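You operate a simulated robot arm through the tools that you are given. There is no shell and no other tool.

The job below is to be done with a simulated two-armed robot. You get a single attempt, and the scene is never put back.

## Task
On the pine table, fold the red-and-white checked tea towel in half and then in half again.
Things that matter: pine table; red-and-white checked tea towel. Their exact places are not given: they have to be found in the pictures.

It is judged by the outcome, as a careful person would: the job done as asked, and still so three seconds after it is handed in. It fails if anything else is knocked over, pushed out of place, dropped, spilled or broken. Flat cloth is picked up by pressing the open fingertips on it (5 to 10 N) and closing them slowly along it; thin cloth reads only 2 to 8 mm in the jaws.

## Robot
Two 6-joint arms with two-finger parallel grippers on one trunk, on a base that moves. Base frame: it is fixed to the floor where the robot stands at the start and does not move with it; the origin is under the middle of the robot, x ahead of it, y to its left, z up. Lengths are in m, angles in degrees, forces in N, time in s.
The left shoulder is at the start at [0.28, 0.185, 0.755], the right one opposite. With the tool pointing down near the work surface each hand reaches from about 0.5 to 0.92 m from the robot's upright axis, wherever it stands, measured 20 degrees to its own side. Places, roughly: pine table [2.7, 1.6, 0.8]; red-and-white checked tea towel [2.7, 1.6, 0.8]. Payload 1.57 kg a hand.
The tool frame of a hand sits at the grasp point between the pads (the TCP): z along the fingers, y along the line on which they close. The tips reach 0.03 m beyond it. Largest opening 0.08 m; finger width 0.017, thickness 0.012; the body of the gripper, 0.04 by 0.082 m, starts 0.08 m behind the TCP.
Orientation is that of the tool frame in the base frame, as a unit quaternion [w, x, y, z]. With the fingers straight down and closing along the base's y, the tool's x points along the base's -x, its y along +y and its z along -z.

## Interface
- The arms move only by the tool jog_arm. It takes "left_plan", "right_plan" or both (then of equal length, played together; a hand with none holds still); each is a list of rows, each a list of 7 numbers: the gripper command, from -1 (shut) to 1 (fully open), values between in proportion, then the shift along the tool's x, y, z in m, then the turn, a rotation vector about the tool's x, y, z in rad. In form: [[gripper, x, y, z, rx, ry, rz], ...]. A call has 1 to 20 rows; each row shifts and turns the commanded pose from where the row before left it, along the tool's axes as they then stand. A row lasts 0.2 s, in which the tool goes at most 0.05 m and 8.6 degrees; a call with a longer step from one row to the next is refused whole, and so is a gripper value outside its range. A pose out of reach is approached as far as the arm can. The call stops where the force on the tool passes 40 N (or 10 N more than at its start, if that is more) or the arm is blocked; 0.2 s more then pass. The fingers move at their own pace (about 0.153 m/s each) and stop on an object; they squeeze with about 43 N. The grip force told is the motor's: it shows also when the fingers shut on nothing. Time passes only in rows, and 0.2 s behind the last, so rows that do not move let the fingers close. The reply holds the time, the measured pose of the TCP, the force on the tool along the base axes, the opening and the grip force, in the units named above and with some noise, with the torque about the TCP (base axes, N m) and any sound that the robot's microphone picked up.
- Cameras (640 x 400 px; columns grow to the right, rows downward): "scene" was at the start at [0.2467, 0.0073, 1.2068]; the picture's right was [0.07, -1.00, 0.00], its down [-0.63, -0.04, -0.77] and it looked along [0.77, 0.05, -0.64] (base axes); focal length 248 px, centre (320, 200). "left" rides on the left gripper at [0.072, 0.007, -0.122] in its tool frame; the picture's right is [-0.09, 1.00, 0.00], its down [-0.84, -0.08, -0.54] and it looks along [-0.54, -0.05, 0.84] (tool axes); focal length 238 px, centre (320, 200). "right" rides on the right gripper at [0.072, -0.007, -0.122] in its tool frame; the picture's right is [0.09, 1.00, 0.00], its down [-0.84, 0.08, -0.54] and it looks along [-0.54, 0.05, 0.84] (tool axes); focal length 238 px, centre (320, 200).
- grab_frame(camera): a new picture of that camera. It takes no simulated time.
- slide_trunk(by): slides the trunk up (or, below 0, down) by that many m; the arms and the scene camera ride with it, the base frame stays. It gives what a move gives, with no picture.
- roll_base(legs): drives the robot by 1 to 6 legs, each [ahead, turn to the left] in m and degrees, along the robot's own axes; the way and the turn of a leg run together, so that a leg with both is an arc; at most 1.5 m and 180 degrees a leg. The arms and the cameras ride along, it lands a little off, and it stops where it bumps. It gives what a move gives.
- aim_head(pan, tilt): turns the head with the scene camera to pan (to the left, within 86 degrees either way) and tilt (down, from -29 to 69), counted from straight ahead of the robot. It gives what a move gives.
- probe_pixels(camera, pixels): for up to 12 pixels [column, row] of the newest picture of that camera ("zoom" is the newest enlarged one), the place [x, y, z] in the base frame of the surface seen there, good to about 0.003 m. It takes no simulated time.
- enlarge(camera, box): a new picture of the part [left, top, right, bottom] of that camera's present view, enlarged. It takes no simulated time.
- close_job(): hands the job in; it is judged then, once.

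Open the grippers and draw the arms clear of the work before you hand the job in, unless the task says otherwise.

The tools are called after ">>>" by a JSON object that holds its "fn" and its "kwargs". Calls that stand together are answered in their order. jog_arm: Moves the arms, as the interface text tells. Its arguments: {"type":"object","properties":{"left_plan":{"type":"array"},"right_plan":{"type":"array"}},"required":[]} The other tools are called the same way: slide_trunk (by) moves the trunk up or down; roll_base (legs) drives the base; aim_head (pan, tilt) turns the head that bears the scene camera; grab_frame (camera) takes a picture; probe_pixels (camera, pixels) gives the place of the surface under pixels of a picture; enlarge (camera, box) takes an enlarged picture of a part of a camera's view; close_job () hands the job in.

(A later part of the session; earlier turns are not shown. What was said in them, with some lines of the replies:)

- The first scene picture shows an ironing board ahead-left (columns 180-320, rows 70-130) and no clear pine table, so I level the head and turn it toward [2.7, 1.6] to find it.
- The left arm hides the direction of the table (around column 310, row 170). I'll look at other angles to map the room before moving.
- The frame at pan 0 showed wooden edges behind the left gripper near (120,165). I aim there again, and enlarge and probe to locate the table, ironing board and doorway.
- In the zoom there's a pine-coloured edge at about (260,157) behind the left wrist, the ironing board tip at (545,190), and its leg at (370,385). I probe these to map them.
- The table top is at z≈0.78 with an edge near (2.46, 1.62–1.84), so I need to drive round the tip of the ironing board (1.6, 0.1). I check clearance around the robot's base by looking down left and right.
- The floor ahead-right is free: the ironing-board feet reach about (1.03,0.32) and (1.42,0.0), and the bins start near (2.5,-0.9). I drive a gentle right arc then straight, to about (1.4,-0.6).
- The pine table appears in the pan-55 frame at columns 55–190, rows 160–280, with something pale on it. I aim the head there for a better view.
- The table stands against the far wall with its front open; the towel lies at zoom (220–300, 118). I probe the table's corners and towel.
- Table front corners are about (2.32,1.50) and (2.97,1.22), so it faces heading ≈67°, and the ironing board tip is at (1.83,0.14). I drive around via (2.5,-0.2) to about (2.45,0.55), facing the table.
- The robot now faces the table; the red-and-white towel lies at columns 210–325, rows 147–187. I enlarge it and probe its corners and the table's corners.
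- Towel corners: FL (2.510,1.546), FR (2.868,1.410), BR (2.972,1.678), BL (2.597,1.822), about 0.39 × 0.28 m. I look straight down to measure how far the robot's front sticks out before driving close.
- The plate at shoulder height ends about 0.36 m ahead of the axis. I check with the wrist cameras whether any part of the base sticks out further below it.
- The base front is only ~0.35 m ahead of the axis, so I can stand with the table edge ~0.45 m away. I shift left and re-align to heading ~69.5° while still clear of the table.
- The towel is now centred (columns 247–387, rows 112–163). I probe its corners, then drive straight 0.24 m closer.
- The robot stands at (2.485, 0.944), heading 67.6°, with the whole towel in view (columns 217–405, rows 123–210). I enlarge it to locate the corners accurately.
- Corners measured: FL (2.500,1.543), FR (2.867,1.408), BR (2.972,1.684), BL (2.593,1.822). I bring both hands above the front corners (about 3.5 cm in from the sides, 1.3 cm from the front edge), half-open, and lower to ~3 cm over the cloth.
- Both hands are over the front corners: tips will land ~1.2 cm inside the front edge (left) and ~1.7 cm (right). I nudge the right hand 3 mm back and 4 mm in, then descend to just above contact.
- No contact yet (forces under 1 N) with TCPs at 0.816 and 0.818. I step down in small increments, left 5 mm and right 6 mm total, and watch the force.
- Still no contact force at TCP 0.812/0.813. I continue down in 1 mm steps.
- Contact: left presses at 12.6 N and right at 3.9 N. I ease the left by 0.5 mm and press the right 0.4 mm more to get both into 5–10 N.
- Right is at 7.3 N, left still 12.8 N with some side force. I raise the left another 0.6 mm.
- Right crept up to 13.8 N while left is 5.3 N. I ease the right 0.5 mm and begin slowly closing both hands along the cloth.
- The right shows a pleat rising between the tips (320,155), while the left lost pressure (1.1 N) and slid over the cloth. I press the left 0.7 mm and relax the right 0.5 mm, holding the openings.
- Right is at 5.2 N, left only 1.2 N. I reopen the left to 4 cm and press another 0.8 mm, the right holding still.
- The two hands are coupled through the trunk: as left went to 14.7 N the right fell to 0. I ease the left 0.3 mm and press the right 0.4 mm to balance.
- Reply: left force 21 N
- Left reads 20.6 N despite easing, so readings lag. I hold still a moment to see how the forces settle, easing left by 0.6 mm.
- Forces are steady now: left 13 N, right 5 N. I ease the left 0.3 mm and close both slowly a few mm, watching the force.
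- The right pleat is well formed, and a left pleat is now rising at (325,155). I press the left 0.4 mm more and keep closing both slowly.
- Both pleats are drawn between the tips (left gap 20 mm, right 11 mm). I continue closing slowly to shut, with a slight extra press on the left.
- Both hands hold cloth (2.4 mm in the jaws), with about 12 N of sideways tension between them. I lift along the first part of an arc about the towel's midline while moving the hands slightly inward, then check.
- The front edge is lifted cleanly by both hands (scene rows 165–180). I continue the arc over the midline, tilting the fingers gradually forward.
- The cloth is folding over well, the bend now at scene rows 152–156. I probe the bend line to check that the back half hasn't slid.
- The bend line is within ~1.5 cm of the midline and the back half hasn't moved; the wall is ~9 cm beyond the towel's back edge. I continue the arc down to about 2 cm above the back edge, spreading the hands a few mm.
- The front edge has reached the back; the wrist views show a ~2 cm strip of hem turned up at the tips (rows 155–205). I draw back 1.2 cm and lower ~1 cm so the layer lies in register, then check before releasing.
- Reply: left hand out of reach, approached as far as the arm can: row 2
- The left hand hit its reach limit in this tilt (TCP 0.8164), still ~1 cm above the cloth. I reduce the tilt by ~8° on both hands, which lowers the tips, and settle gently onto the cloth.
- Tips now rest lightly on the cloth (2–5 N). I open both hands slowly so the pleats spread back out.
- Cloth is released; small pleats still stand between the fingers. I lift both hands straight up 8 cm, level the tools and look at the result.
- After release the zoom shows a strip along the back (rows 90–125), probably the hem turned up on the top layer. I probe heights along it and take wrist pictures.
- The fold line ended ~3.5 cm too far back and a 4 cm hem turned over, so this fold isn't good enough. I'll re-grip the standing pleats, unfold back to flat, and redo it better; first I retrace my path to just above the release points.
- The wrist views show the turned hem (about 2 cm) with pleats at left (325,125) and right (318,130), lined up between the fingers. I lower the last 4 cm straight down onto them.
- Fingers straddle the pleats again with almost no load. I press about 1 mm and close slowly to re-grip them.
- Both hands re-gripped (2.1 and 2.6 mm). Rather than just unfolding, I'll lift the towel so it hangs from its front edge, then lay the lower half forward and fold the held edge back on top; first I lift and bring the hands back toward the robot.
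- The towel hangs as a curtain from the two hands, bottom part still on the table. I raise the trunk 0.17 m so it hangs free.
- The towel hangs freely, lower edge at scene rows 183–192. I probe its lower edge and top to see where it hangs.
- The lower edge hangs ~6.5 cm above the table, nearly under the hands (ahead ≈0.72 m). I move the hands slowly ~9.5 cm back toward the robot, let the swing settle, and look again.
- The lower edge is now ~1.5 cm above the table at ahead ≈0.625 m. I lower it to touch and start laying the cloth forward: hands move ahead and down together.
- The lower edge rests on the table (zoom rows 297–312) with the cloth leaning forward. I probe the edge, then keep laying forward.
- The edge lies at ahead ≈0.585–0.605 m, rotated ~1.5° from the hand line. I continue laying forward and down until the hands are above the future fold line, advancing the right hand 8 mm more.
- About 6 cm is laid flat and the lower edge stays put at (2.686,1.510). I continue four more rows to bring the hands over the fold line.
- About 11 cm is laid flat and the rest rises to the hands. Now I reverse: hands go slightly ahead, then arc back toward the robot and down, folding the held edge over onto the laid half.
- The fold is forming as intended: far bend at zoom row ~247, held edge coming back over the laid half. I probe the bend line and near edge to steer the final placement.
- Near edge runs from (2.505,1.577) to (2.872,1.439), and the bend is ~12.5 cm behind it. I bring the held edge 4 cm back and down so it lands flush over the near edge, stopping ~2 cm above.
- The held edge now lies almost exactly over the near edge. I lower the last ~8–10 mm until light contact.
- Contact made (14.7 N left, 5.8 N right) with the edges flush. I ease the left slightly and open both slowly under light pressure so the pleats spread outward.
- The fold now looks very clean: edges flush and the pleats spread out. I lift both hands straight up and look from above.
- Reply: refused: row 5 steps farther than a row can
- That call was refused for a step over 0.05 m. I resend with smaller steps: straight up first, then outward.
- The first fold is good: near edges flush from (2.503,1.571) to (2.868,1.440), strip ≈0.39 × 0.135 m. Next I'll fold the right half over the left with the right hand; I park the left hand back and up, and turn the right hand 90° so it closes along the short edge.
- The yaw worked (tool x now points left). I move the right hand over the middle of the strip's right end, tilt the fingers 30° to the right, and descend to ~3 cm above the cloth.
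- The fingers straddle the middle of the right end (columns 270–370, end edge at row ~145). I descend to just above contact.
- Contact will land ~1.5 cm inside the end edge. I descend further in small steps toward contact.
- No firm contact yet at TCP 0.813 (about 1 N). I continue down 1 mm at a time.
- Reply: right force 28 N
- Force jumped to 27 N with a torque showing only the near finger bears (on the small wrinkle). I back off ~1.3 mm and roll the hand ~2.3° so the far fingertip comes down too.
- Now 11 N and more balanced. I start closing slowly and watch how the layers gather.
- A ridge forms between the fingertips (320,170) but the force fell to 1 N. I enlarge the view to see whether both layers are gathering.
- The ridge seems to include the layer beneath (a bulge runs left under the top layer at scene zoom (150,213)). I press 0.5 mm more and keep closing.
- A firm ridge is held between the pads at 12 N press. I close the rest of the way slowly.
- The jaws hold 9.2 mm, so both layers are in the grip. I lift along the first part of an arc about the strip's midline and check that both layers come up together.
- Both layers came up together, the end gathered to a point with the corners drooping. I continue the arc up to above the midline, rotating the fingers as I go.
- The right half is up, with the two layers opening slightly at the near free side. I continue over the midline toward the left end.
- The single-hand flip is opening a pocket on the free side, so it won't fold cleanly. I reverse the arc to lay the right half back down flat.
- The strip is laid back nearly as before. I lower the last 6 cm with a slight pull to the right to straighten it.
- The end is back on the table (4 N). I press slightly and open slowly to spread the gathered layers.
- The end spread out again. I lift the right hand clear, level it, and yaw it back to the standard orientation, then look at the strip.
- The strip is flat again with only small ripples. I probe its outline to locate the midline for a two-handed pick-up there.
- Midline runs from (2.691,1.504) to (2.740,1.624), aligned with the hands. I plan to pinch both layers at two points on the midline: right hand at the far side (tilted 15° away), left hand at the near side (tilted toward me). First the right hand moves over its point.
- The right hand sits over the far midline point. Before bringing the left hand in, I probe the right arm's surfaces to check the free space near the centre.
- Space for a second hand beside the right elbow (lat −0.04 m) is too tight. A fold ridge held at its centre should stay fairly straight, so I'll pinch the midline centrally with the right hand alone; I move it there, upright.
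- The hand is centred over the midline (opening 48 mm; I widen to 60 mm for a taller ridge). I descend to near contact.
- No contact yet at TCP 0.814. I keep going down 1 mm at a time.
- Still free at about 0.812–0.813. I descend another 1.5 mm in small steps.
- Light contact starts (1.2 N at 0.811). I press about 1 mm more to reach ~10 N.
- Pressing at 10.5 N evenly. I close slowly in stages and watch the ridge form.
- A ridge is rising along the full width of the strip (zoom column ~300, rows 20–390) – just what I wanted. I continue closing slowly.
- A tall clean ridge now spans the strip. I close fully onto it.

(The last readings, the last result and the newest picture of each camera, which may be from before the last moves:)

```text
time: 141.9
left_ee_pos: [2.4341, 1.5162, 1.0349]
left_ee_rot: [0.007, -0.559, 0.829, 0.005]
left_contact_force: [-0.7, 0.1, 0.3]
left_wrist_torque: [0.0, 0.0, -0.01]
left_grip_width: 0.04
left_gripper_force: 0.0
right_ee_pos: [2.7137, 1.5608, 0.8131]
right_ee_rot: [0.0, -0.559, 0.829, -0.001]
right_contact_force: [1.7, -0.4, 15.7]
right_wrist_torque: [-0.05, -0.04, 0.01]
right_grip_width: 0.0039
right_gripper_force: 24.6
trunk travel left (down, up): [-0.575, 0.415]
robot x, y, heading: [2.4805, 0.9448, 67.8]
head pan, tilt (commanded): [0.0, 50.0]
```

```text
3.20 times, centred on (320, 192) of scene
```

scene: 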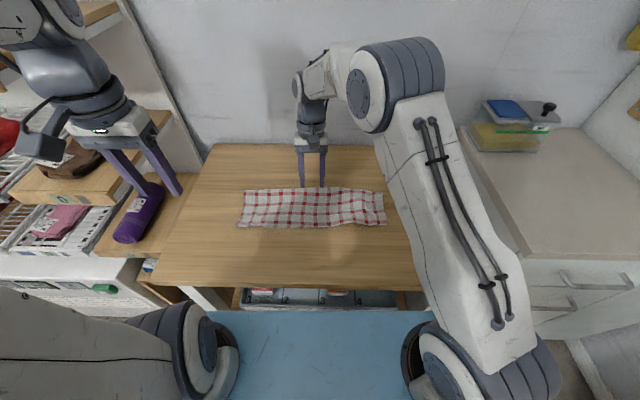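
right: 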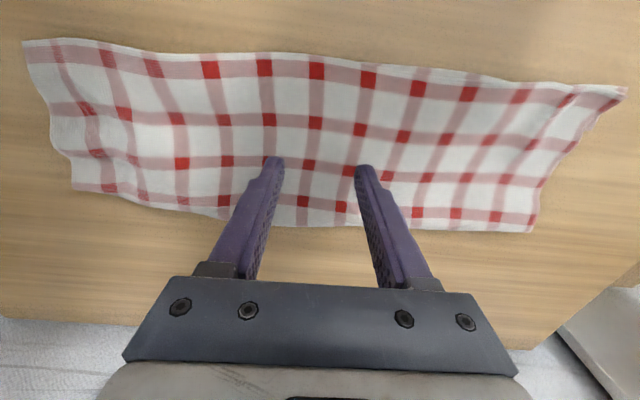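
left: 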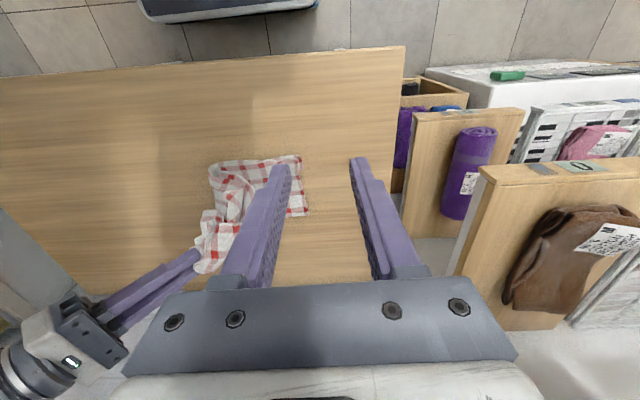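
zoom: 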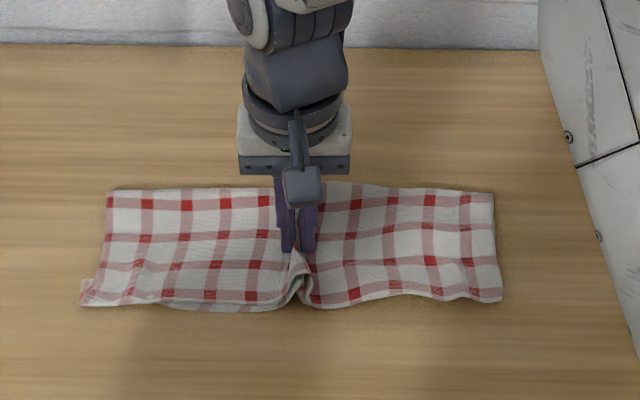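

Jaws read 3.9 mm – a double layer pleat. I lift by sliding the trunk up 6 cm and look.

>>> {"fn": "slide_trunk", "kwargs": {"by": 0.06}}

>>> {"fn": "grab_frame", "kwargs": {"camera": "scene"}}

>>> {"fn": "enlarge", "kwargs": {"camera": "scene", "box": [220, 140, 420, 265]}}

>>> {"fn": "grab_frame", "kwargs": {"camera": "right"}}

>>> {"fn": "grab_frame", "kwargs": {"camera": "left"}}

```text
time: 142.9
left_ee_pos: [2.4346, 1.5159, 1.0941]
left_ee_rot: [0.008, -0.559, 0.829, 0.005]
left_contact_force: [0.6, -1.0, 0.3]
left_wrist_torque: [-0.01, -0.03, 0.02]
left_grip_width: 0.04
left_gripper_force: 0.0
right_ee_pos: [2.7143, 1.5613, 0.8711]
right_ee_rot: [-0.001, -0.559, 0.829, 0.0]
right_contact_force: [-0.8, 0.1, -0.5]
right_wrist_torque: [0.04, 0.04, -0.03]
right_grip_width: 0.0036
right_gripper_force: 24.8
trunk travel left (down, up): [-0.635, 0.355]
robot x, y, heading: [2.4813, 0.9467, 67.8]
head pan, tilt (commanded): [0.0, 50.0]
```

```text
taken
```

scene: 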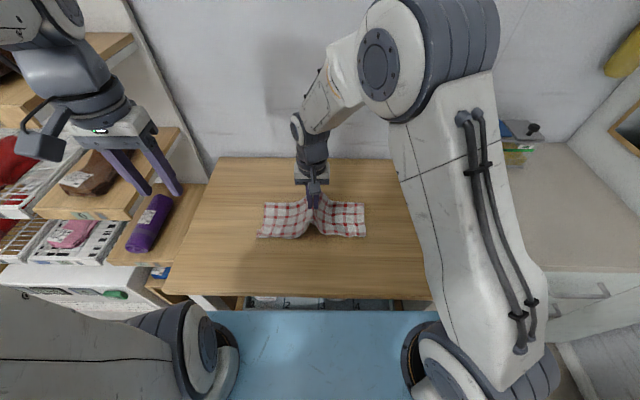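

```text
3.20 times, centred on (320, 202) of scene
```

zoom: 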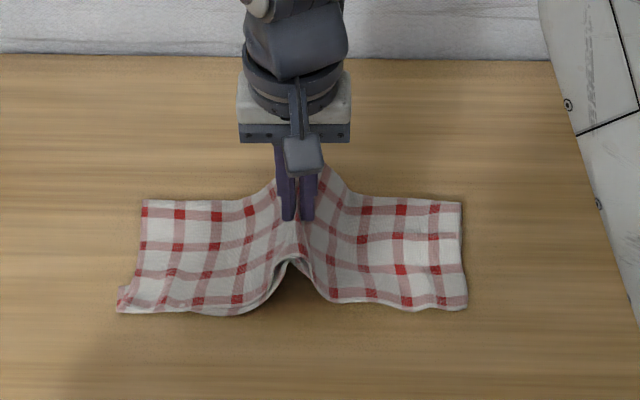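

```text
taken
```

right: 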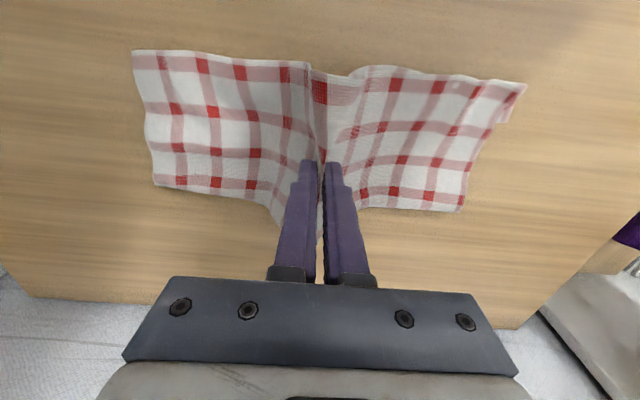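

```text
taken
```

left: 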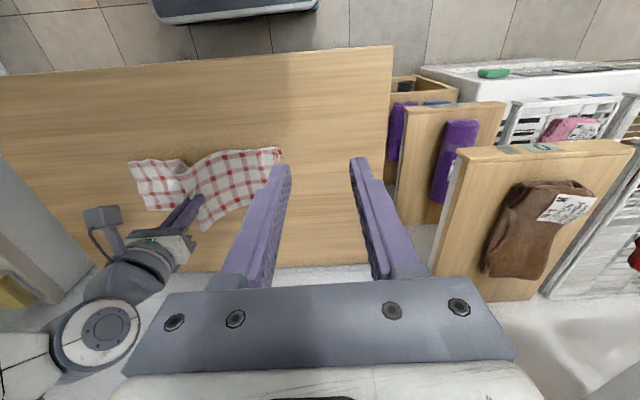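

The strip lifts beautifully at its midline, ridge straight and both halves sliding in evenly. I raise the trunk another 7 cm.

>>> {"fn": "slide_trunk", "kwargs": {"by": 0.07}}

>>> {"fn": "enlarge", "kwargs": {"camera": "scene", "box": [220, 150, 420, 275]}}

>>> {"fn": "grab_frame", "kwargs": {"camera": "right"}}

>>> {"fn": "grab_frame", "kwargs": {"camera": "left"}}

```text
time: 143.9
left_ee_pos: [2.4346, 1.5157, 1.1654]
left_ee_rot: [0.007, -0.559, 0.829, 0.006]
left_contact_force: [-0.2, 0.0, 0.3]
left_wrist_torque: [-0.01, 0.0, -0.04]
left_grip_width: 0.04
left_gripper_force: 0.1
right_ee_pos: [2.7141, 1.5624, 0.9409]
right_ee_rot: [-0.001, -0.559, 0.829, 0.0]
right_contact_force: [0.5, -0.1, -0.8]
right_wrist_torque: [0.03, -0.01, 0.03]
right_grip_width: 0.0034
right_gripper_force: 24.2
trunk travel left (down, up): [-0.705, 0.285]
robot x, y, heading: [2.4788, 0.9442, 67.7]
head pan, tilt (commanded): [0.0, 50.0]
```

```text
3.20 times, centred on (320, 212) of scene
```

zoom: 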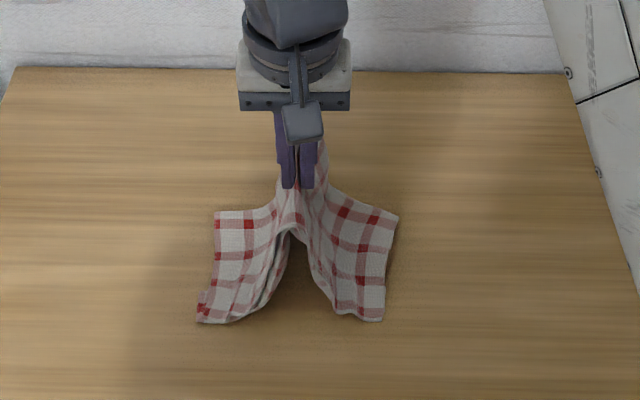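

```text
taken
```

right: 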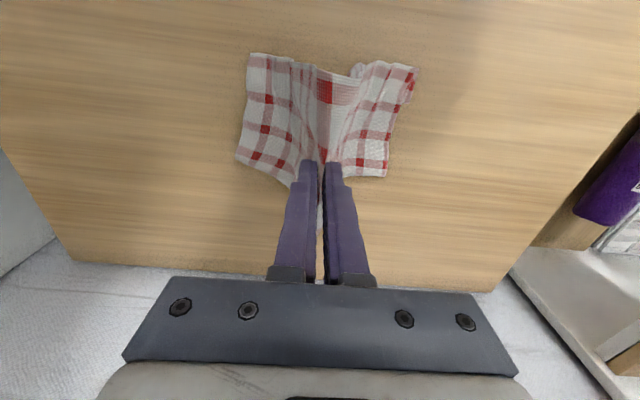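

```text
taken
```

left: 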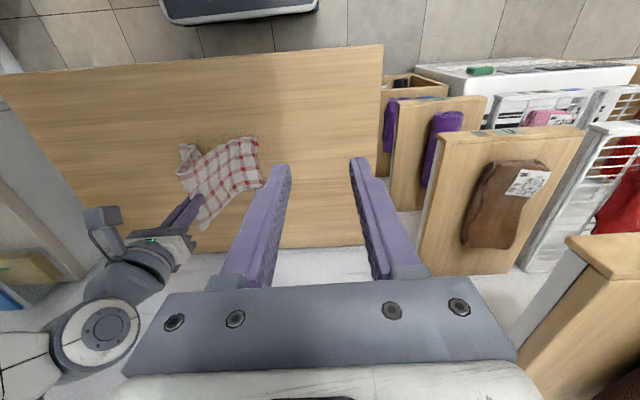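

Both halves slide in symmetrically with layers together. I raise a further 6 cm so they hang almost vertical.

>>> {"fn": "slide_trunk", "kwargs": {"by": 0.06}}

>>> {"fn": "enlarge", "kwargs": {"camera": "scene", "box": [220, 160, 420, 285]}}

>>> {"fn": "grab_frame", "kwargs": {"camera": "right"}}

>>> {"fn": "enlarge", "kwargs": {"camera": "left", "box": [100, 80, 340, 260]}}

```text
time: 144.9
left_ee_pos: [2.4338, 1.517, 1.2261]
left_ee_rot: [0.007, -0.559, 0.829, 0.005]
left_contact_force: [-0.2, -0.8, 0.1]
left_wrist_torque: [0.01, 0.02, 0.01]
left_grip_width: 0.04
left_gripper_force: 0.1
right_ee_pos: [2.7146, 1.5618, 1.0016]
right_ee_rot: [-0.001, -0.559, 0.829, 0.0]
right_contact_force: [0.0, -0.3, -0.4]
right_wrist_torque: [-0.03, 0.0, 0.0]
right_grip_width: 0.0038
right_gripper_force: 25.1
trunk travel left (down, up): [-0.765, 0.225]
robot x, y, heading: [2.4833, 0.9463, 67.6]
head pan, tilt (commanded): [0.0, 50.0]
```

```text
3.20 times, centred on (320, 222) of scene
```

zoom: 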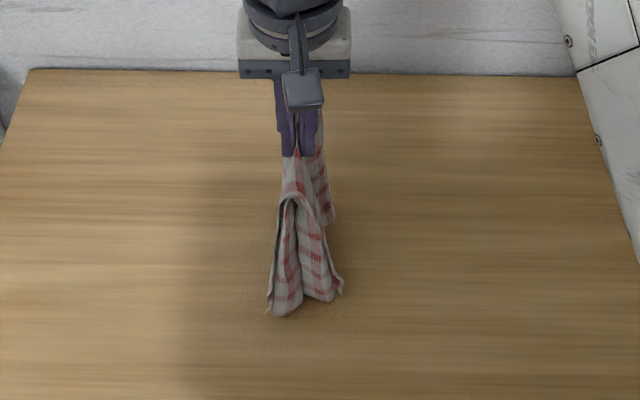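

```text
taken
```

right: 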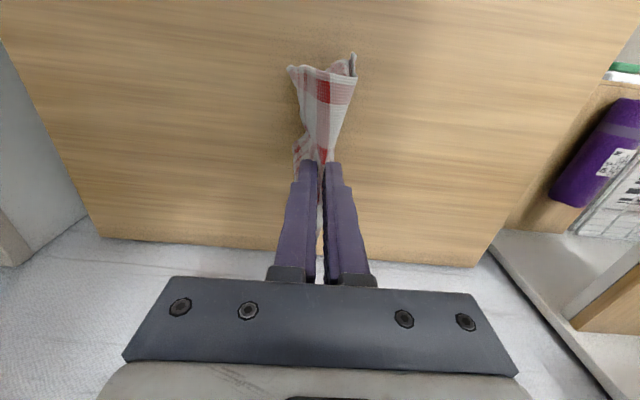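

```text
2.22 times, centred on (220, 170) of left
```

zoom: 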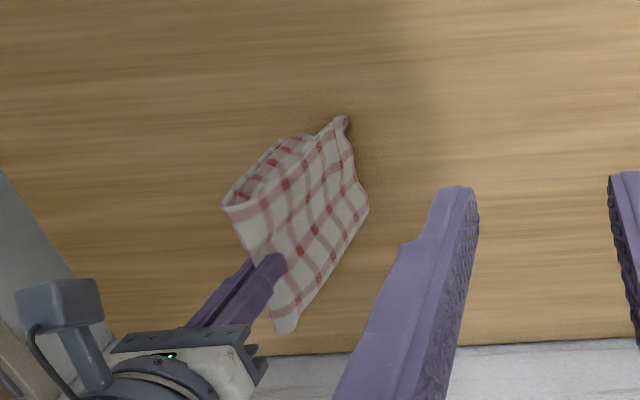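

The towel now hangs like a closed book from its midline, ends just at the table. I lay it down: hand moves right and down together so the halves lie to the left of the fold; first six rows.

>>> {"fn": "jog_arm", "kwargs": {"right_plan": [[-1, -0.005, -0.004, 0.0101, 0, 0, 0], [-1, 0.005, -0.0104, 0.0101, 0, 0, 0], [-1, 0, -0.0104, 0.0101, 0, 0, 0], [-1, 0, -0.0104, 0.0101, 0, 0, 0], [-1, 0, -0.0104, 0.0101, 0, 0, 0], [-1, 0, -0.0104, 0.0101, 0, 0, 0]]}}

>>> {"fn": "enlarge", "kwargs": {"camera": "scene", "box": [220, 160, 420, 285]}}

>>> {"fn": "enlarge", "kwargs": {"camera": "left", "box": [60, 80, 300, 260]}}

>>> {"fn": "grab_frame", "kwargs": {"camera": "right"}}

```text
time: 146.3
left_ee_pos: [2.434, 1.5156, 1.225]
left_ee_rot: [0.007, -0.56, 0.829, 0.005]
left_contact_force: [-0.4, -0.4, -1.2]
left_wrist_torque: [-0.04, 0.03, -0.03]
left_grip_width: 0.0402
left_gripper_force: 0.1
right_ee_pos: [2.7663, 1.5416, 0.9402]
right_ee_rot: [-0.001, -0.559, 0.829, 0.0]
right_contact_force: [0.0, 1.4, 0.0]
right_wrist_torque: [-0.01, -0.02, -0.03]
right_grip_width: 0.0036
right_gripper_force: 24.4
trunk travel left (down, up): [-0.765, 0.225]
robot x, y, heading: [2.4845, 0.9451, 67.9]
head pan, tilt (commanded): [0.0, 50.0]
```

```text
3.20 times, centred on (320, 222) of scene
```

zoom: 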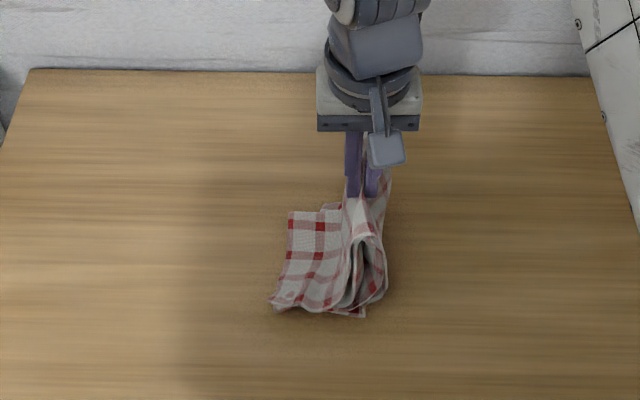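

```text
2.22 times, centred on (180, 170) of left
```

zoom: 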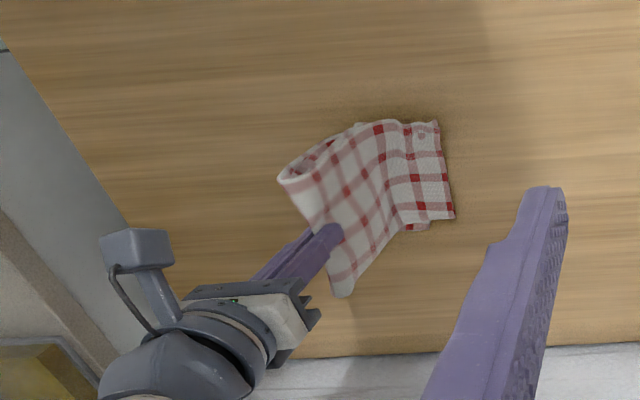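

```text
taken
```

right: 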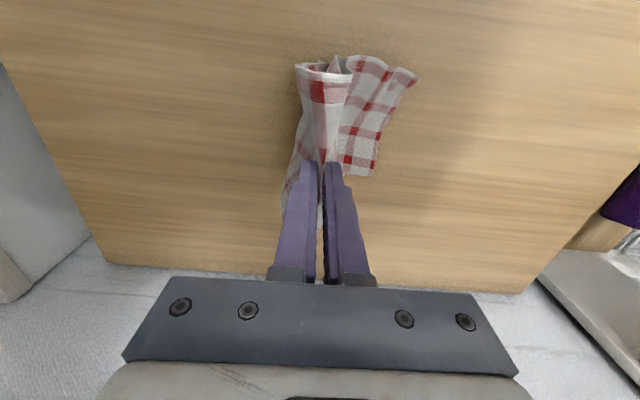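

It is laying down well: both ends lie together on the left, the fold held by the hand. I continue down-right, tilting the fingers progressively to the left.

>>> {"fn": "jog_arm", "kwargs": {"right_plan": [[-1, 0, -0.0124, 0.0102, -0.0728, 0, 0], [-1, 0, -0.0131, 0.0094, -0.0728, 0, 0], [-1, 0, -0.0137, 0.0086, -0.0728, 0, 0], [-1, 0, -0.0143, 0.0076, -0.0728, 0, 0], [-1, 0, -0.0149, 0.0068, -0.0728, 0, 0], [-1, 0, -0.0153, 0.0059, -0.0728, 0, 0]]}}

>>> {"fn": "enlarge", "kwargs": {"camera": "scene", "box": [220, 160, 420, 285]}}

>>> {"fn": "enlarge", "kwargs": {"camera": "left", "box": [40, 80, 280, 260]}}

>>> {"fn": "grab_frame", "kwargs": {"camera": "right"}}

```text
time: 147.7
left_ee_pos: [2.4338, 1.5152, 1.2248]
left_ee_rot: [0.007, -0.559, 0.829, 0.005]
left_contact_force: [-0.6, 0.0, 0.1]
left_wrist_torque: [0.01, -0.01, -0.02]
left_grip_width: 0.0399
left_gripper_force: 0.1
right_ee_pos: [2.8352, 1.5123, 0.8785]
right_ee_rot: [-0.122, -0.545, 0.81, 0.179]
right_contact_force: [-0.4, -0.8, -1.3]
right_wrist_torque: [0.01, -0.06, 0.01]
right_grip_width: 0.0037
right_gripper_force: 24.9
trunk travel left (down, up): [-0.765, 0.225]
robot x, y, heading: [2.4818, 0.9457, 67.8]
head pan, tilt (commanded): [0.0, 50.0]
```

```text
3.20 times, centred on (320, 222) of scene
```

zoom: 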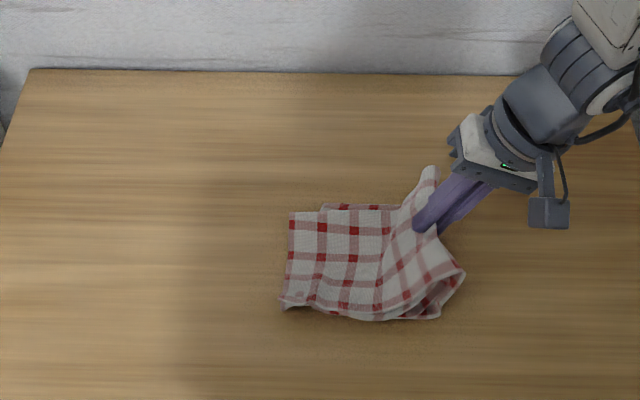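

```text
2.22 times, centred on (160, 170) of left
```

zoom: 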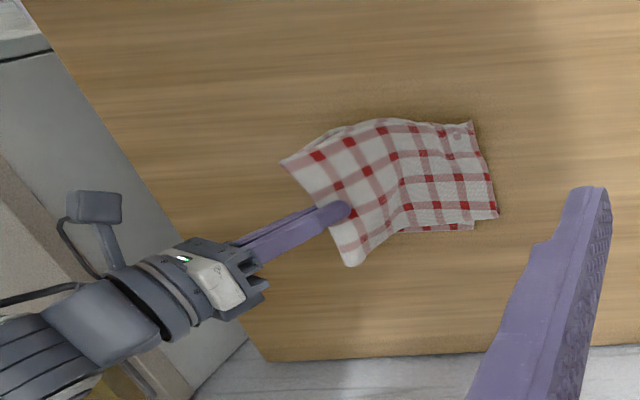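

```text
taken
```

right: 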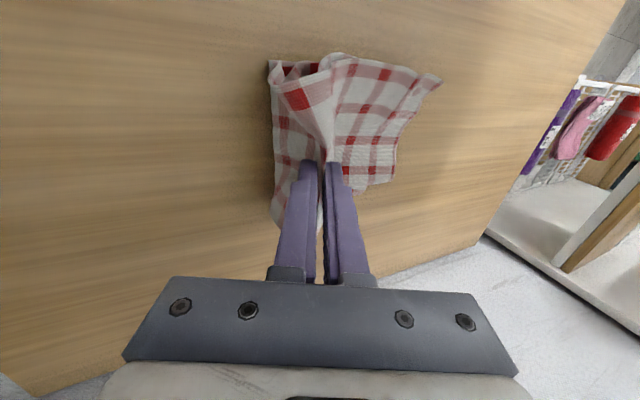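

Laying nicely: the halves lie flat to the left with the fold in the tips. I continue lower with more tilt.

>>> {"fn": "jog_arm", "kwargs": {"right_plan": [[-1, 0, -0.0157, 0.0048, -0.0728, 0, 0], [-1, 0, -0.016, 0.0038, -0.0728, 0, 0], [-1, 0, -0.0162, 0.0028, -0.0728, 0, 0], [-1, 0, -0.0163, 0.0018, -0.0728, 0, 0], [-1, 0, 0, 0, 0, 0, 0]]}}

>>> {"fn": "enlarge", "kwargs": {"camera": "scene", "box": [220, 160, 420, 285]}}

>>> {"fn": "enlarge", "kwargs": {"camera": "left", "box": [40, 80, 280, 260]}}

>>> {"fn": "grab_frame", "kwargs": {"camera": "right"}}

```text
time: 148.9
left_ee_pos: [2.4333, 1.5169, 1.2257]
left_ee_rot: [0.007, -0.559, 0.829, 0.005]
left_contact_force: [1.0, -0.1, 0.2]
left_wrist_torque: [0.02, 0.01, -0.02]
left_grip_width: 0.0399
left_gripper_force: 0.2
right_ee_pos: [2.8793, 1.493, 0.8329]
right_ee_rot: [-0.201, -0.522, 0.774, 0.295]
right_contact_force: [0.6, 0.0, 0.4]
right_wrist_torque: [0.01, -0.01, -0.02]
right_grip_width: 0.0034
right_gripper_force: 24.2
trunk travel left (down, up): [-0.765, 0.225]
robot x, y, heading: [2.4843, 0.9447, 68.0]
head pan, tilt (commanded): [0.0, 50.0]
```

```text
3.20 times, centred on (320, 222) of scene
```

zoom: 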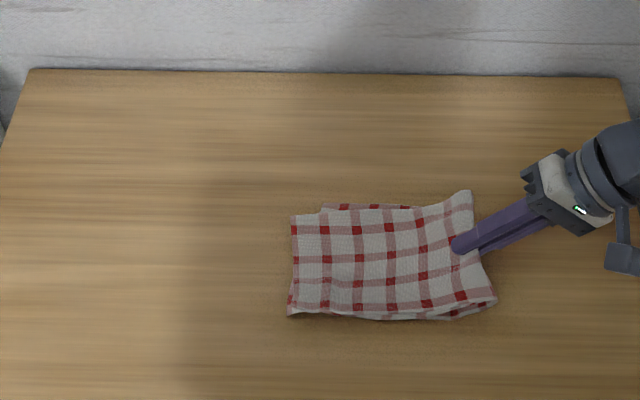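

```text
2.22 times, centred on (160, 170) of left
```

zoom: 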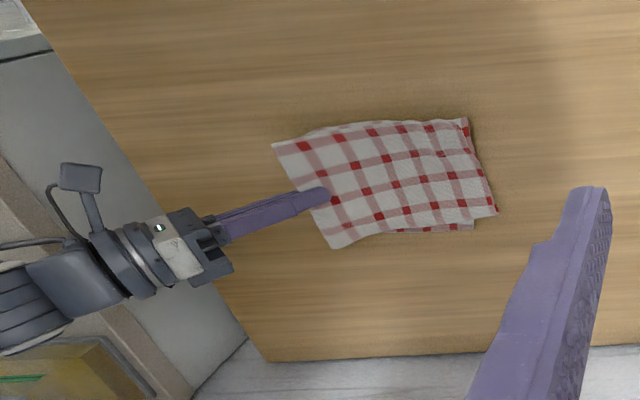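

```text
taken
```

right: 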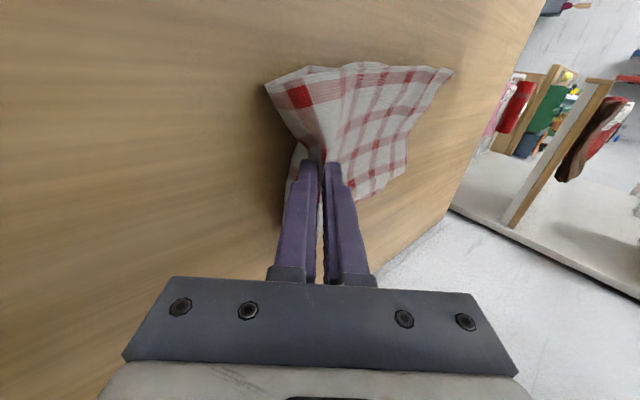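

Almost flat: the packet shows a clean fold at right, ends aligned at left. Before the last steps I check clearance of the right wrist from the cabinet and box.

>>> {"fn": "grab_frame", "kwargs": {"camera": "scene"}}

>>> {"fn": "probe_pixels", "kwargs": {"camera": "scene", "pixels": [[400, 225], [415, 215], [430, 240], [440, 215], [460, 200], [480, 180], [500, 150], [520, 140], [455, 235], [470, 230], [500, 190], [530, 170]]}}

```text
taken
```

scene: 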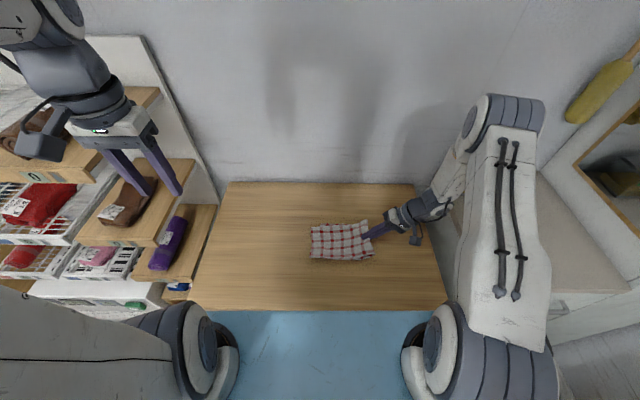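

```text
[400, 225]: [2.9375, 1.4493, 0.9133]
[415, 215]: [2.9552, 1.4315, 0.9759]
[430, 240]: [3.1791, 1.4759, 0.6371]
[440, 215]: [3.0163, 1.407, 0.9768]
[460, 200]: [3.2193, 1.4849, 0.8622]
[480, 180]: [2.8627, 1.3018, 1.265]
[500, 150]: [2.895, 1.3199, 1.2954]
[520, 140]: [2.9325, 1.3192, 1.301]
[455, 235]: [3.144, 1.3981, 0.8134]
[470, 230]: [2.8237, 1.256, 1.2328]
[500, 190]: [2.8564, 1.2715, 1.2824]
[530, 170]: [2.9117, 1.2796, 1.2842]
```

The wrist (x≈3.02, z≈0.98) stays clear of the cabinet (from x≈3.14, top 0.86). I make the last two small steps down so the fold rests on the table.

>>> {"fn": "jog_arm", "kwargs": {"right_plan": [[-1, 0, -0.0164, 0.0008, -0.0728, 0, 0], [-1, 0, -0.011, 0.0, -0.04, 0, 0], [-1, 0, 0, 0, 0, 0, 0]]}}

>>> {"fn": "enlarge", "kwargs": {"camera": "scene", "box": [260, 180, 420, 280]}}

>>> {"fn": "enlarge", "kwargs": {"camera": "left", "box": [40, 80, 280, 260]}}

>>> {"fn": "grab_frame", "kwargs": {"camera": "right"}}

```text
time: 149.7
left_ee_pos: [2.435, 1.516, 1.2251]
left_ee_rot: [0.008, -0.558, 0.829, 0.006]
left_contact_force: [-0.5, 0.3, 0.0]
left_wrist_torque: [0.03, 0.03, -0.01]
left_grip_width: 0.0401
left_gripper_force: 0.0
right_ee_pos: [2.8983, 1.4866, 0.8138]
right_ee_rot: [-0.229, -0.51, 0.757, 0.338]
right_contact_force: [-0.6, -0.3, -0.1]
right_wrist_torque: [0.0, -0.03, 0.0]
right_grip_width: 0.0039
right_gripper_force: 24.2
trunk travel left (down, up): [-0.765, 0.225]
robot x, y, heading: [2.4849, 0.9458, 67.6]
head pan, tilt (commanded): [0.0, 50.0]
```

```text
4.00 times, centred on (340, 230) of scene
```

zoom: 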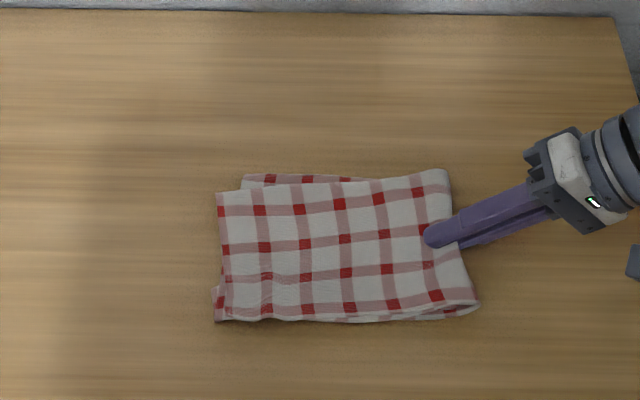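

```text
2.22 times, centred on (160, 170) of left
```

zoom: 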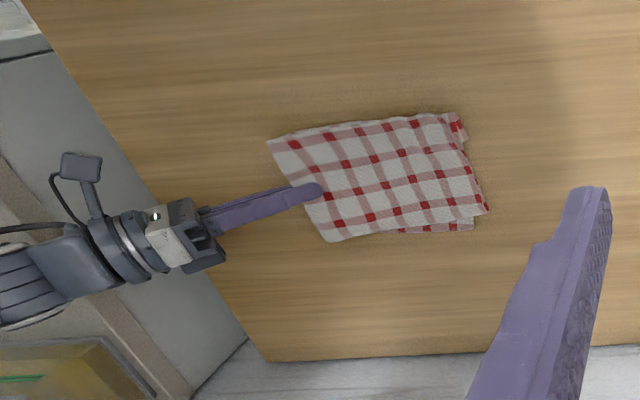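

```text
taken
```

right: 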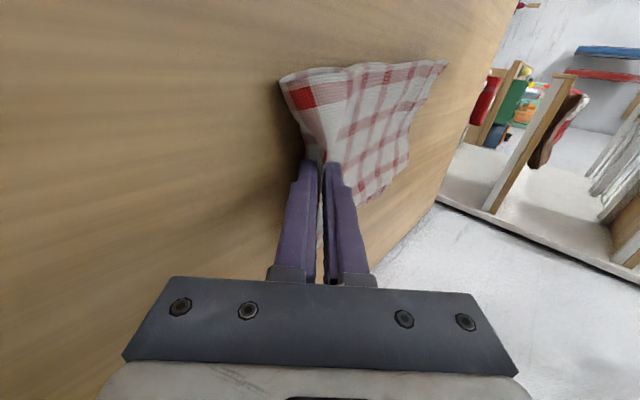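

The packet lies flat with the fold in the tips ~1.5 cm up. I open a little (to ~14 mm) while rising a few mm so the lower finger doesn't push on the table.

>>> {"fn": "jog_arm", "kwargs": {"right_plan": [[-0.9, 0, 0.0012, -0.0011, 0, 0, 0], [-0.8, 0, 0.0012, -0.0011, 0, 0, 0], [-0.7, 0, 0.0012, -0.0011, 0, 0, 0], [-0.62, 0, 0, 0, 0, 0, 0], [-0.62, 0, 0, 0, 0, 0, 0]]}}

>>> {"fn": "grab_frame", "kwargs": {"camera": "right"}}

>>> {"fn": "enlarge", "kwargs": {"camera": "left", "box": [60, 100, 240, 235]}}

```text
time: 150.9
left_ee_pos: [2.4344, 1.5162, 1.226]
left_ee_rot: [0.008, -0.559, 0.829, 0.005]
left_contact_force: [0.0, 0.0, 0.1]
left_wrist_torque: [-0.01, -0.05, 0.01]
left_grip_width: 0.04
left_gripper_force: 0.0
right_ee_pos: [2.8979, 1.4865, 0.8185]
right_ee_rot: [-0.229, -0.51, 0.757, 0.338]
right_contact_force: [0.7, 0.1, -0.8]
right_wrist_torque: [0.0, 0.02, 0.01]
right_grip_width: 0.0148
right_gripper_force: 0.0
trunk travel left (down, up): [-0.765, 0.225]
robot x, y, heading: [2.481, 0.9479, 67.7]
head pan, tilt (commanded): [0.0, 50.0]
```

```text
taken
```

right: 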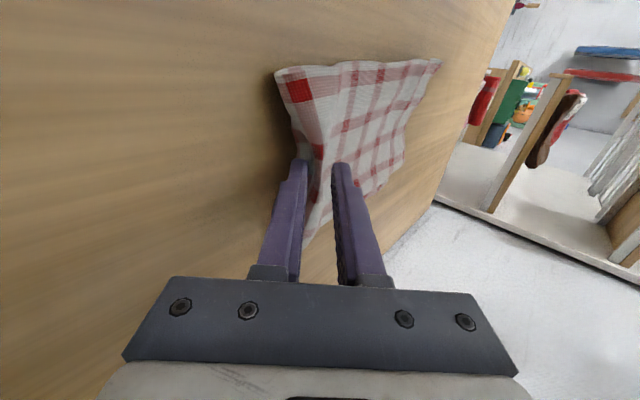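

```text
2.96 times, centred on (150, 168) of left
```

zoom: 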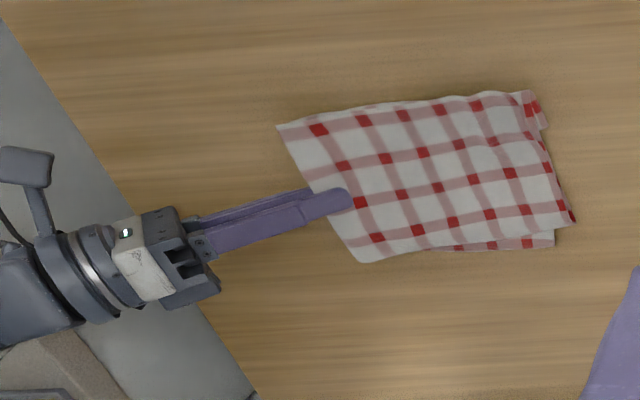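

The fold is free between the fingers. I withdraw horizontally to the right by 3 cm and look.

>>> {"fn": "jog_arm", "kwargs": {"right_plan": [[-0.62, 0, -0.0067, -0.0074, 0, 0, 0], [-0.62, 0, -0.0067, -0.0074, 0, 0, 0], [-0.62, 0, -0.0067, -0.0074, 0, 0, 0]]}}

>>> {"fn": "grab_frame", "kwargs": {"camera": "right"}}

>>> {"fn": "enlarge", "kwargs": {"camera": "scene", "box": [260, 180, 420, 280]}}

>>> {"fn": "enlarge", "kwargs": {"camera": "left", "box": [60, 100, 240, 235]}}

```text
time: 151.7
left_ee_pos: [2.4333, 1.5165, 1.2258]
left_ee_rot: [0.008, -0.559, 0.829, 0.005]
left_contact_force: [-0.3, -0.5, -0.7]
left_wrist_torque: [0.01, -0.01, -0.02]
left_grip_width: 0.0401
left_gripper_force: 0.1
right_ee_pos: [2.9256, 1.4747, 0.818]
right_ee_rot: [-0.229, -0.51, 0.757, 0.337]
right_contact_force: [-0.6, 0.2, -0.1]
right_wrist_torque: [-0.03, -0.04, 0.0]
right_grip_width: 0.0152
right_gripper_force: 0.0
trunk travel left (down, up): [-0.765, 0.225]
robot x, y, heading: [2.481, 0.9416, 67.7]
head pan, tilt (commanded): [0.0, 50.0]
```

```text
taken
```

right: 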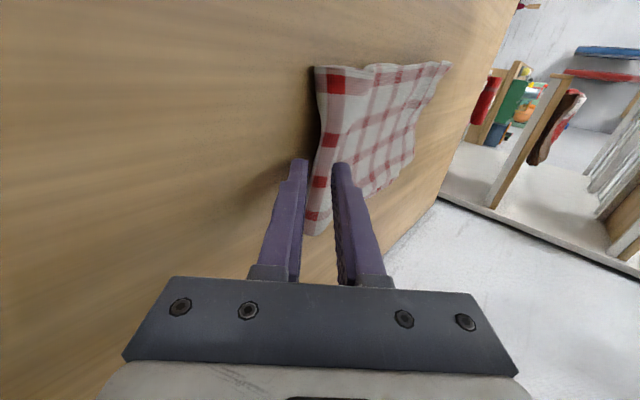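

```text
4.00 times, centred on (340, 230) of scene
```

zoom: 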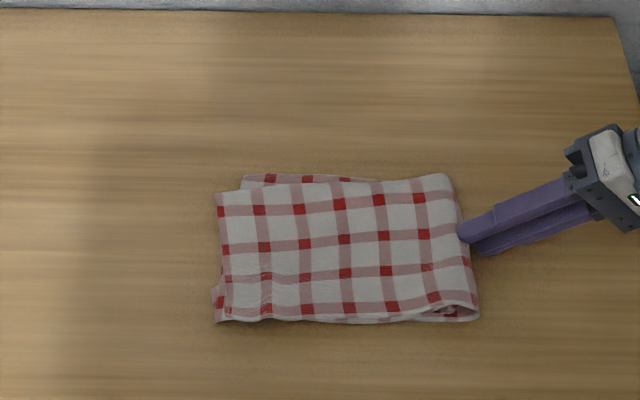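

```text
2.96 times, centred on (150, 168) of left
```

zoom: 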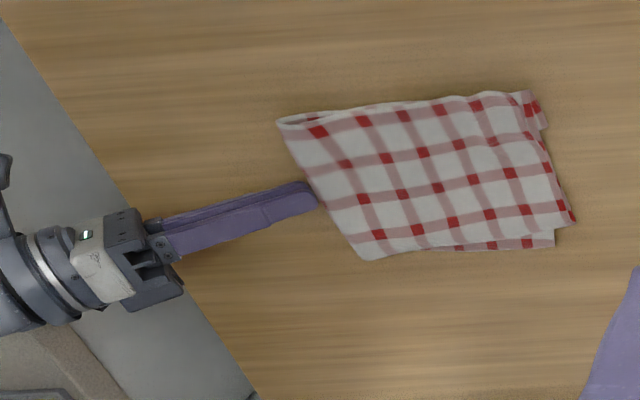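

The packet is very neat: fold on the right, ends aligned on the left. I draw the hand up and away to the right, then raise it clear.

>>> {"fn": "jog_arm", "kwargs": {"right_plan": [[-0.62, 0, -0.0067, -0.0074, 0, 0, 0], [-0.62, 0, 0, -0.025, 0, 0, 0], [-0.62, 0, 0.02, -0.03, 0, 0, 0], [-0.62, 0, 0.025, -0.025, 0.1, 0, 0], [-0.62, 0, 0.025, -0.03, 0.14, 0, 0], [-0.62, 0, 0.01, -0.03, 0.14, 0, 0], [-0.62, 0, 0.0, -0.03, 0.14, 0, 0], [-0.62, 0, 0.0, -0.03, 0.14, 0, 0], [-0.62, 0, 0.0, 0, 0.14, 0, 0]]}}

>>> {"fn": "grab_frame", "kwargs": {"camera": "scene"}}

>>> {"fn": "enlarge", "kwargs": {"camera": "scene", "box": [260, 180, 420, 280]}}

```text
time: 153.7
left_ee_pos: [2.4342, 1.5166, 1.2251]
left_ee_rot: [0.007, -0.559, 0.829, 0.005]
left_contact_force: [0.4, 0.6, -0.3]
left_wrist_torque: [-0.01, -0.02, 0.0]
left_grip_width: 0.0399
left_gripper_force: 0.1
right_ee_pos: [2.9936, 1.4489, 1.0304]
right_ee_rot: [-0.012, -0.558, 0.829, 0.015]
right_contact_force: [-0.3, 0.1, 1.1]
right_wrist_torque: [-0.03, -0.03, 0.0]
right_grip_width: 0.0153
right_gripper_force: 0.1
trunk travel left (down, up): [-0.765, 0.225]
robot x, y, heading: [2.4822, 0.9432, 67.9]
head pan, tilt (commanded): [0.0, 50.0]
```

```text
taken
```

scene: 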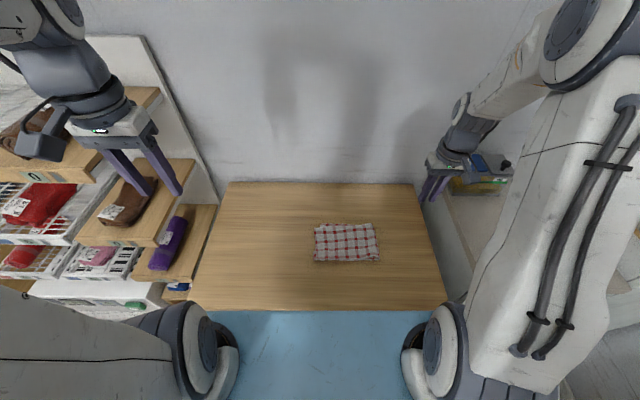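

```text
4.00 times, centred on (340, 230) of scene
```

zoom: 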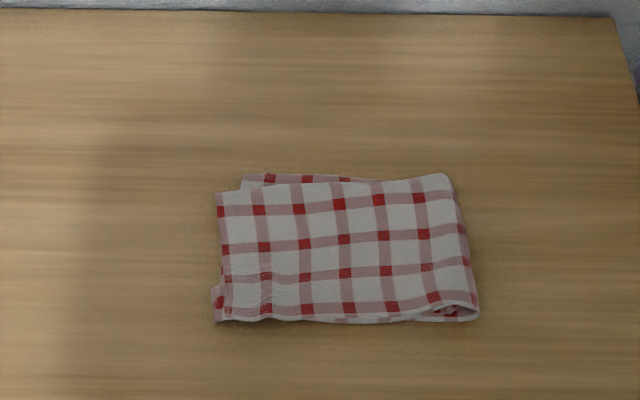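

All four layers form a neat rectangle (zoom 217–478 × 175–322). I probe its corners and height to verify its size and flatness.

>>> {"fn": "probe_pixels", "kwargs": {"camera": "zoom", "pixels": [[218, 318], [350, 316], [476, 314], [450, 180], [350, 186], [245, 178], [222, 198], [345, 250], [440, 250], [465, 240], [260, 290], [450, 300]]}}

>>> {"fn": "aim_head", "kwargs": {"pan": -5, "tilt": 55}}

>>> {"fn": "grab_frame", "kwargs": {"camera": "scene"}}

```text
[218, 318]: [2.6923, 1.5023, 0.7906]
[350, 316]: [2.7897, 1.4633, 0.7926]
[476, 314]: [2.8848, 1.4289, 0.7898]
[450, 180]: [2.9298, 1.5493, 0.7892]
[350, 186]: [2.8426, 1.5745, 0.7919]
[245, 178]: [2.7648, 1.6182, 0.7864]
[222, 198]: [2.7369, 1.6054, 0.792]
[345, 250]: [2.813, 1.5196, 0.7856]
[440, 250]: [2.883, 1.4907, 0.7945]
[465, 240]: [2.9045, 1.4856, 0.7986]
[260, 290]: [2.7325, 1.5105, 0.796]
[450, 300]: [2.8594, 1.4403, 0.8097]
```

```text
time: 154.4
left_ee_pos: [2.4339, 1.516, 1.2252]
left_ee_rot: [0.007, -0.559, 0.829, 0.005]
left_contact_force: [0.1, -0.4, 1.0]
left_wrist_torque: [-0.01, 0.0, -0.01]
left_grip_width: 0.0398
left_gripper_force: 0.1
right_ee_pos: [2.9927, 1.4491, 1.031]
right_ee_rot: [-0.013, -0.56, 0.829, 0.017]
right_contact_force: [-0.2, 1.1, -0.3]
right_wrist_torque: [0.01, 0.02, -0.03]
right_grip_width: 0.015
right_gripper_force: 0.0
trunk travel left (down, up): [-0.765, 0.225]
robot x, y, heading: [2.4841, 0.9402, 68.1]
head pan, tilt (commanded): [-5.0, 55.0]
```

```text
taken
```

scene: 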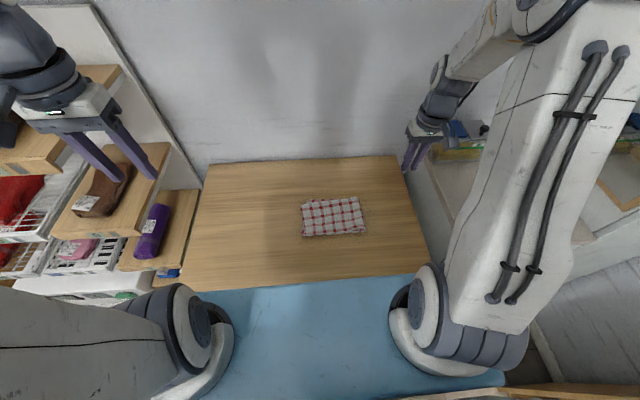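

The packet measures about 0.206 × 0.13 m, roughly a quarter of the original area, lying flat within ~1–3 cm. I open both grippers and draw the arms back toward the robot, clear of the table.

>>> {"fn": "jog_arm", "kwargs": {"left_plan": [[0.3, 0.01, 0, 0, 0, 0, 0], [0.6, 0.015, 0, 0, 0, 0, 0], [1, 0.015, 0, 0, 0, 0, 0], [1, 0.0, 0, 0, 0, 0, 0], [1, 0, 0, 0, 0, 0, 0]], "right_plan": [[-0.2, 0.02, 0, -0.01, 0, 0, 0], [0.2, 0.03, 0, -0.01, 0, 0, 0], [0.6, 0.03, 0, -0.01, 0, 0, 0], [1, 0.03, 0, -0.01, 0, 0, 0], [1, 0, 0, 0, 0, 0, 0]]}}

>>> {"fn": "roll_base", "kwargs": {"legs": [[-0.2, 0]]}}

>>> {"fn": "aim_head", "kwargs": {"pan": 0, "tilt": 45}}

>>> {"fn": "grab_frame", "kwargs": {"camera": "scene"}}

>>> {"fn": "enlarge", "kwargs": {"camera": "scene", "box": [250, 120, 410, 220]}}

```text
time: 155.6
left_ee_pos: [2.423, 1.4995, 1.2227]
left_ee_rot: [0.006, -0.559, 0.829, 0.005]
left_contact_force: [0.2, 0.8, 0.0]
left_wrist_torque: [0.02, -0.01, 0.01]
left_grip_width: 0.08
left_gripper_force: 0.1
left hand out of reach, approached as far as the arm can: row 2, 3
right_ee_pos: [2.9525, 1.3466, 1.0692]
right_ee_rot: [-0.012, -0.559, 0.829, 0.016]
right_contact_force: [-0.2, 0.4, -0.3]
right_wrist_torque: [-0.01, 0.03, 0.03]
right_grip_width: 0.0801
right_gripper_force: 0.0
trunk travel left (down, up): [-0.765, 0.225]
robot x, y, heading: [2.4851, 0.9414, 67.7]
head pan, tilt (commanded): [-5.0, 55.0]
```

```text
time: 157.2
left_ee_pos: [2.3429, 1.3147, 1.2234]
left_ee_rot: [0.007, -0.562, 0.827, 0.004]
left_contact_force: [-0.5, 0.2, -0.1]
left_wrist_torque: [-0.03, -0.03, 0.02]
left_grip_width: 0.0799
left_gripper_force: 0.0
right_ee_pos: [2.8747, 1.1656, 1.0691]
right_ee_rot: [-0.012, -0.562, 0.827, 0.016]
right_contact_force: [0.6, -0.3, -0.6]
right_wrist_torque: [-0.03, 0.0, 0.02]
right_grip_width: 0.08
right_gripper_force: 0.1
trunk travel left (down, up): [-0.765, 0.225]
robot x, y, heading: [2.4044, 0.7618, 68.2]
head pan, tilt (commanded): [-5.0, 55.0]
```

```text
time: 157.9
left_ee_pos: [2.3426, 1.3144, 1.2235]
left_ee_rot: [0.006, -0.562, 0.827, 0.004]
left_contact_force: [0.3, -0.5, 0.1]
left_wrist_torque: [0.03, -0.01, -0.01]
left_grip_width: 0.0803
left_gripper_force: 0.1
right_ee_pos: [2.8741, 1.1658, 1.0695]
right_ee_rot: [-0.012, -0.562, 0.827, 0.016]
right_contact_force: [0.1, 0.0, 0.9]
right_wrist_torque: [-0.02, -0.01, 0.03]
right_grip_width: 0.0798
right_gripper_force: 0.1
trunk travel left (down, up): [-0.765, 0.225]
robot x, y, heading: [2.4078, 0.7577, 68.3]
head pan, tilt (commanded): [0.0, 45.0]
```

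```text
taken
```

scene: 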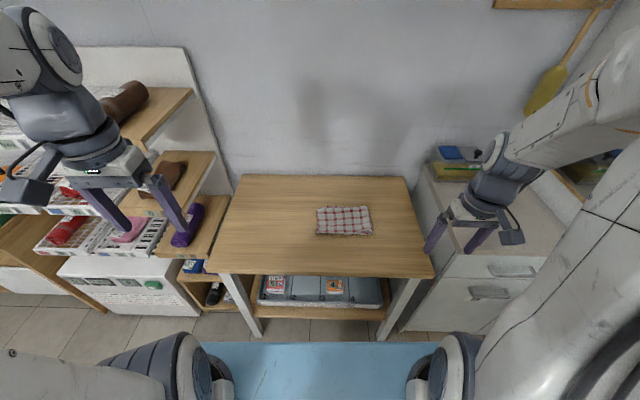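

```text
4.00 times, centred on (330, 170) of scene
```

zoom: 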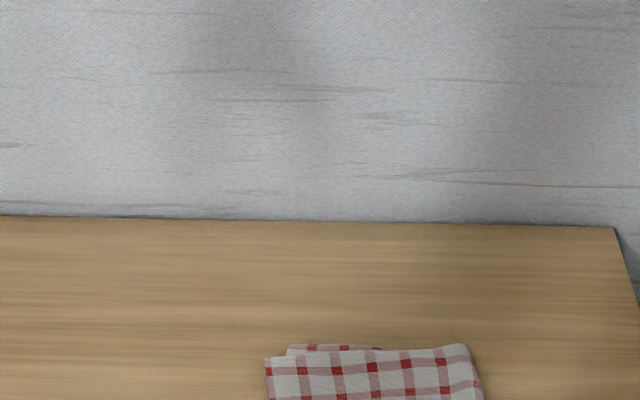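

Everything around (shelves, tray, storage box) looks undisturbed. I take one last close look at the towel before handing in.

>>> {"fn": "enlarge", "kwargs": {"camera": "scene", "box": [280, 180, 410, 260]}}

>>> {"fn": "enlarge", "kwargs": {"camera": "scene", "box": [410, 130, 570, 230]}}

```text
4.92 times, centred on (345, 220) of scene
```

zoom: 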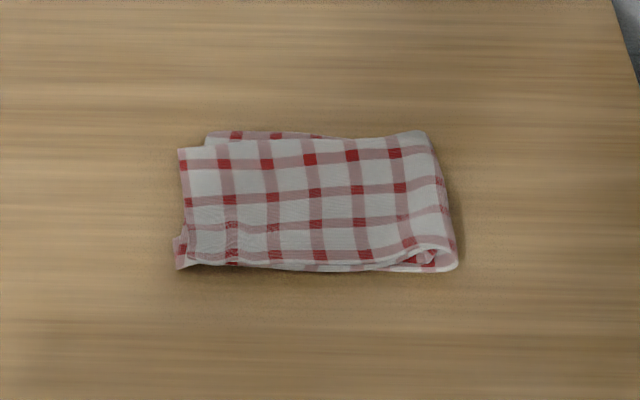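

```text
4.00 times, centred on (490, 180) of scene
```

zoom: 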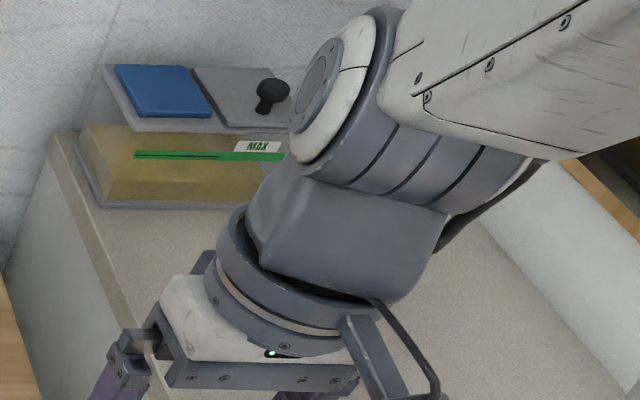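

The towel lies neatly folded in quarters on the pine table, nothing else is disturbed, the grippers are open and the arms are clear. I hand the job in.

>>> {"fn": "close_job", "kwargs": {}}

```text
The job is handed in.
```

The tea towel is folded in half and then in half again, and lies flat on the pine table. I've handed the job in; I don't have the judge's verdict.

- **Size:** the folded packet measures about 0.21 × 0.13 m, roughly a quarter of the original 0.39 × 0.29 m.
- **Neatness:** one end of the lower half sits about 2 cm short of the upper one. The far side sticks out about 1 cm, and the fold at the near right corner stands about 3 cm high.
- **Redone folds:** my first try at each fold came out badly. I undid both and refolded the towel.
- **Surroundings:** in the last pictures nothing nearby looked moved or knocked over. The grippers are open and the robot is backed away from the table.
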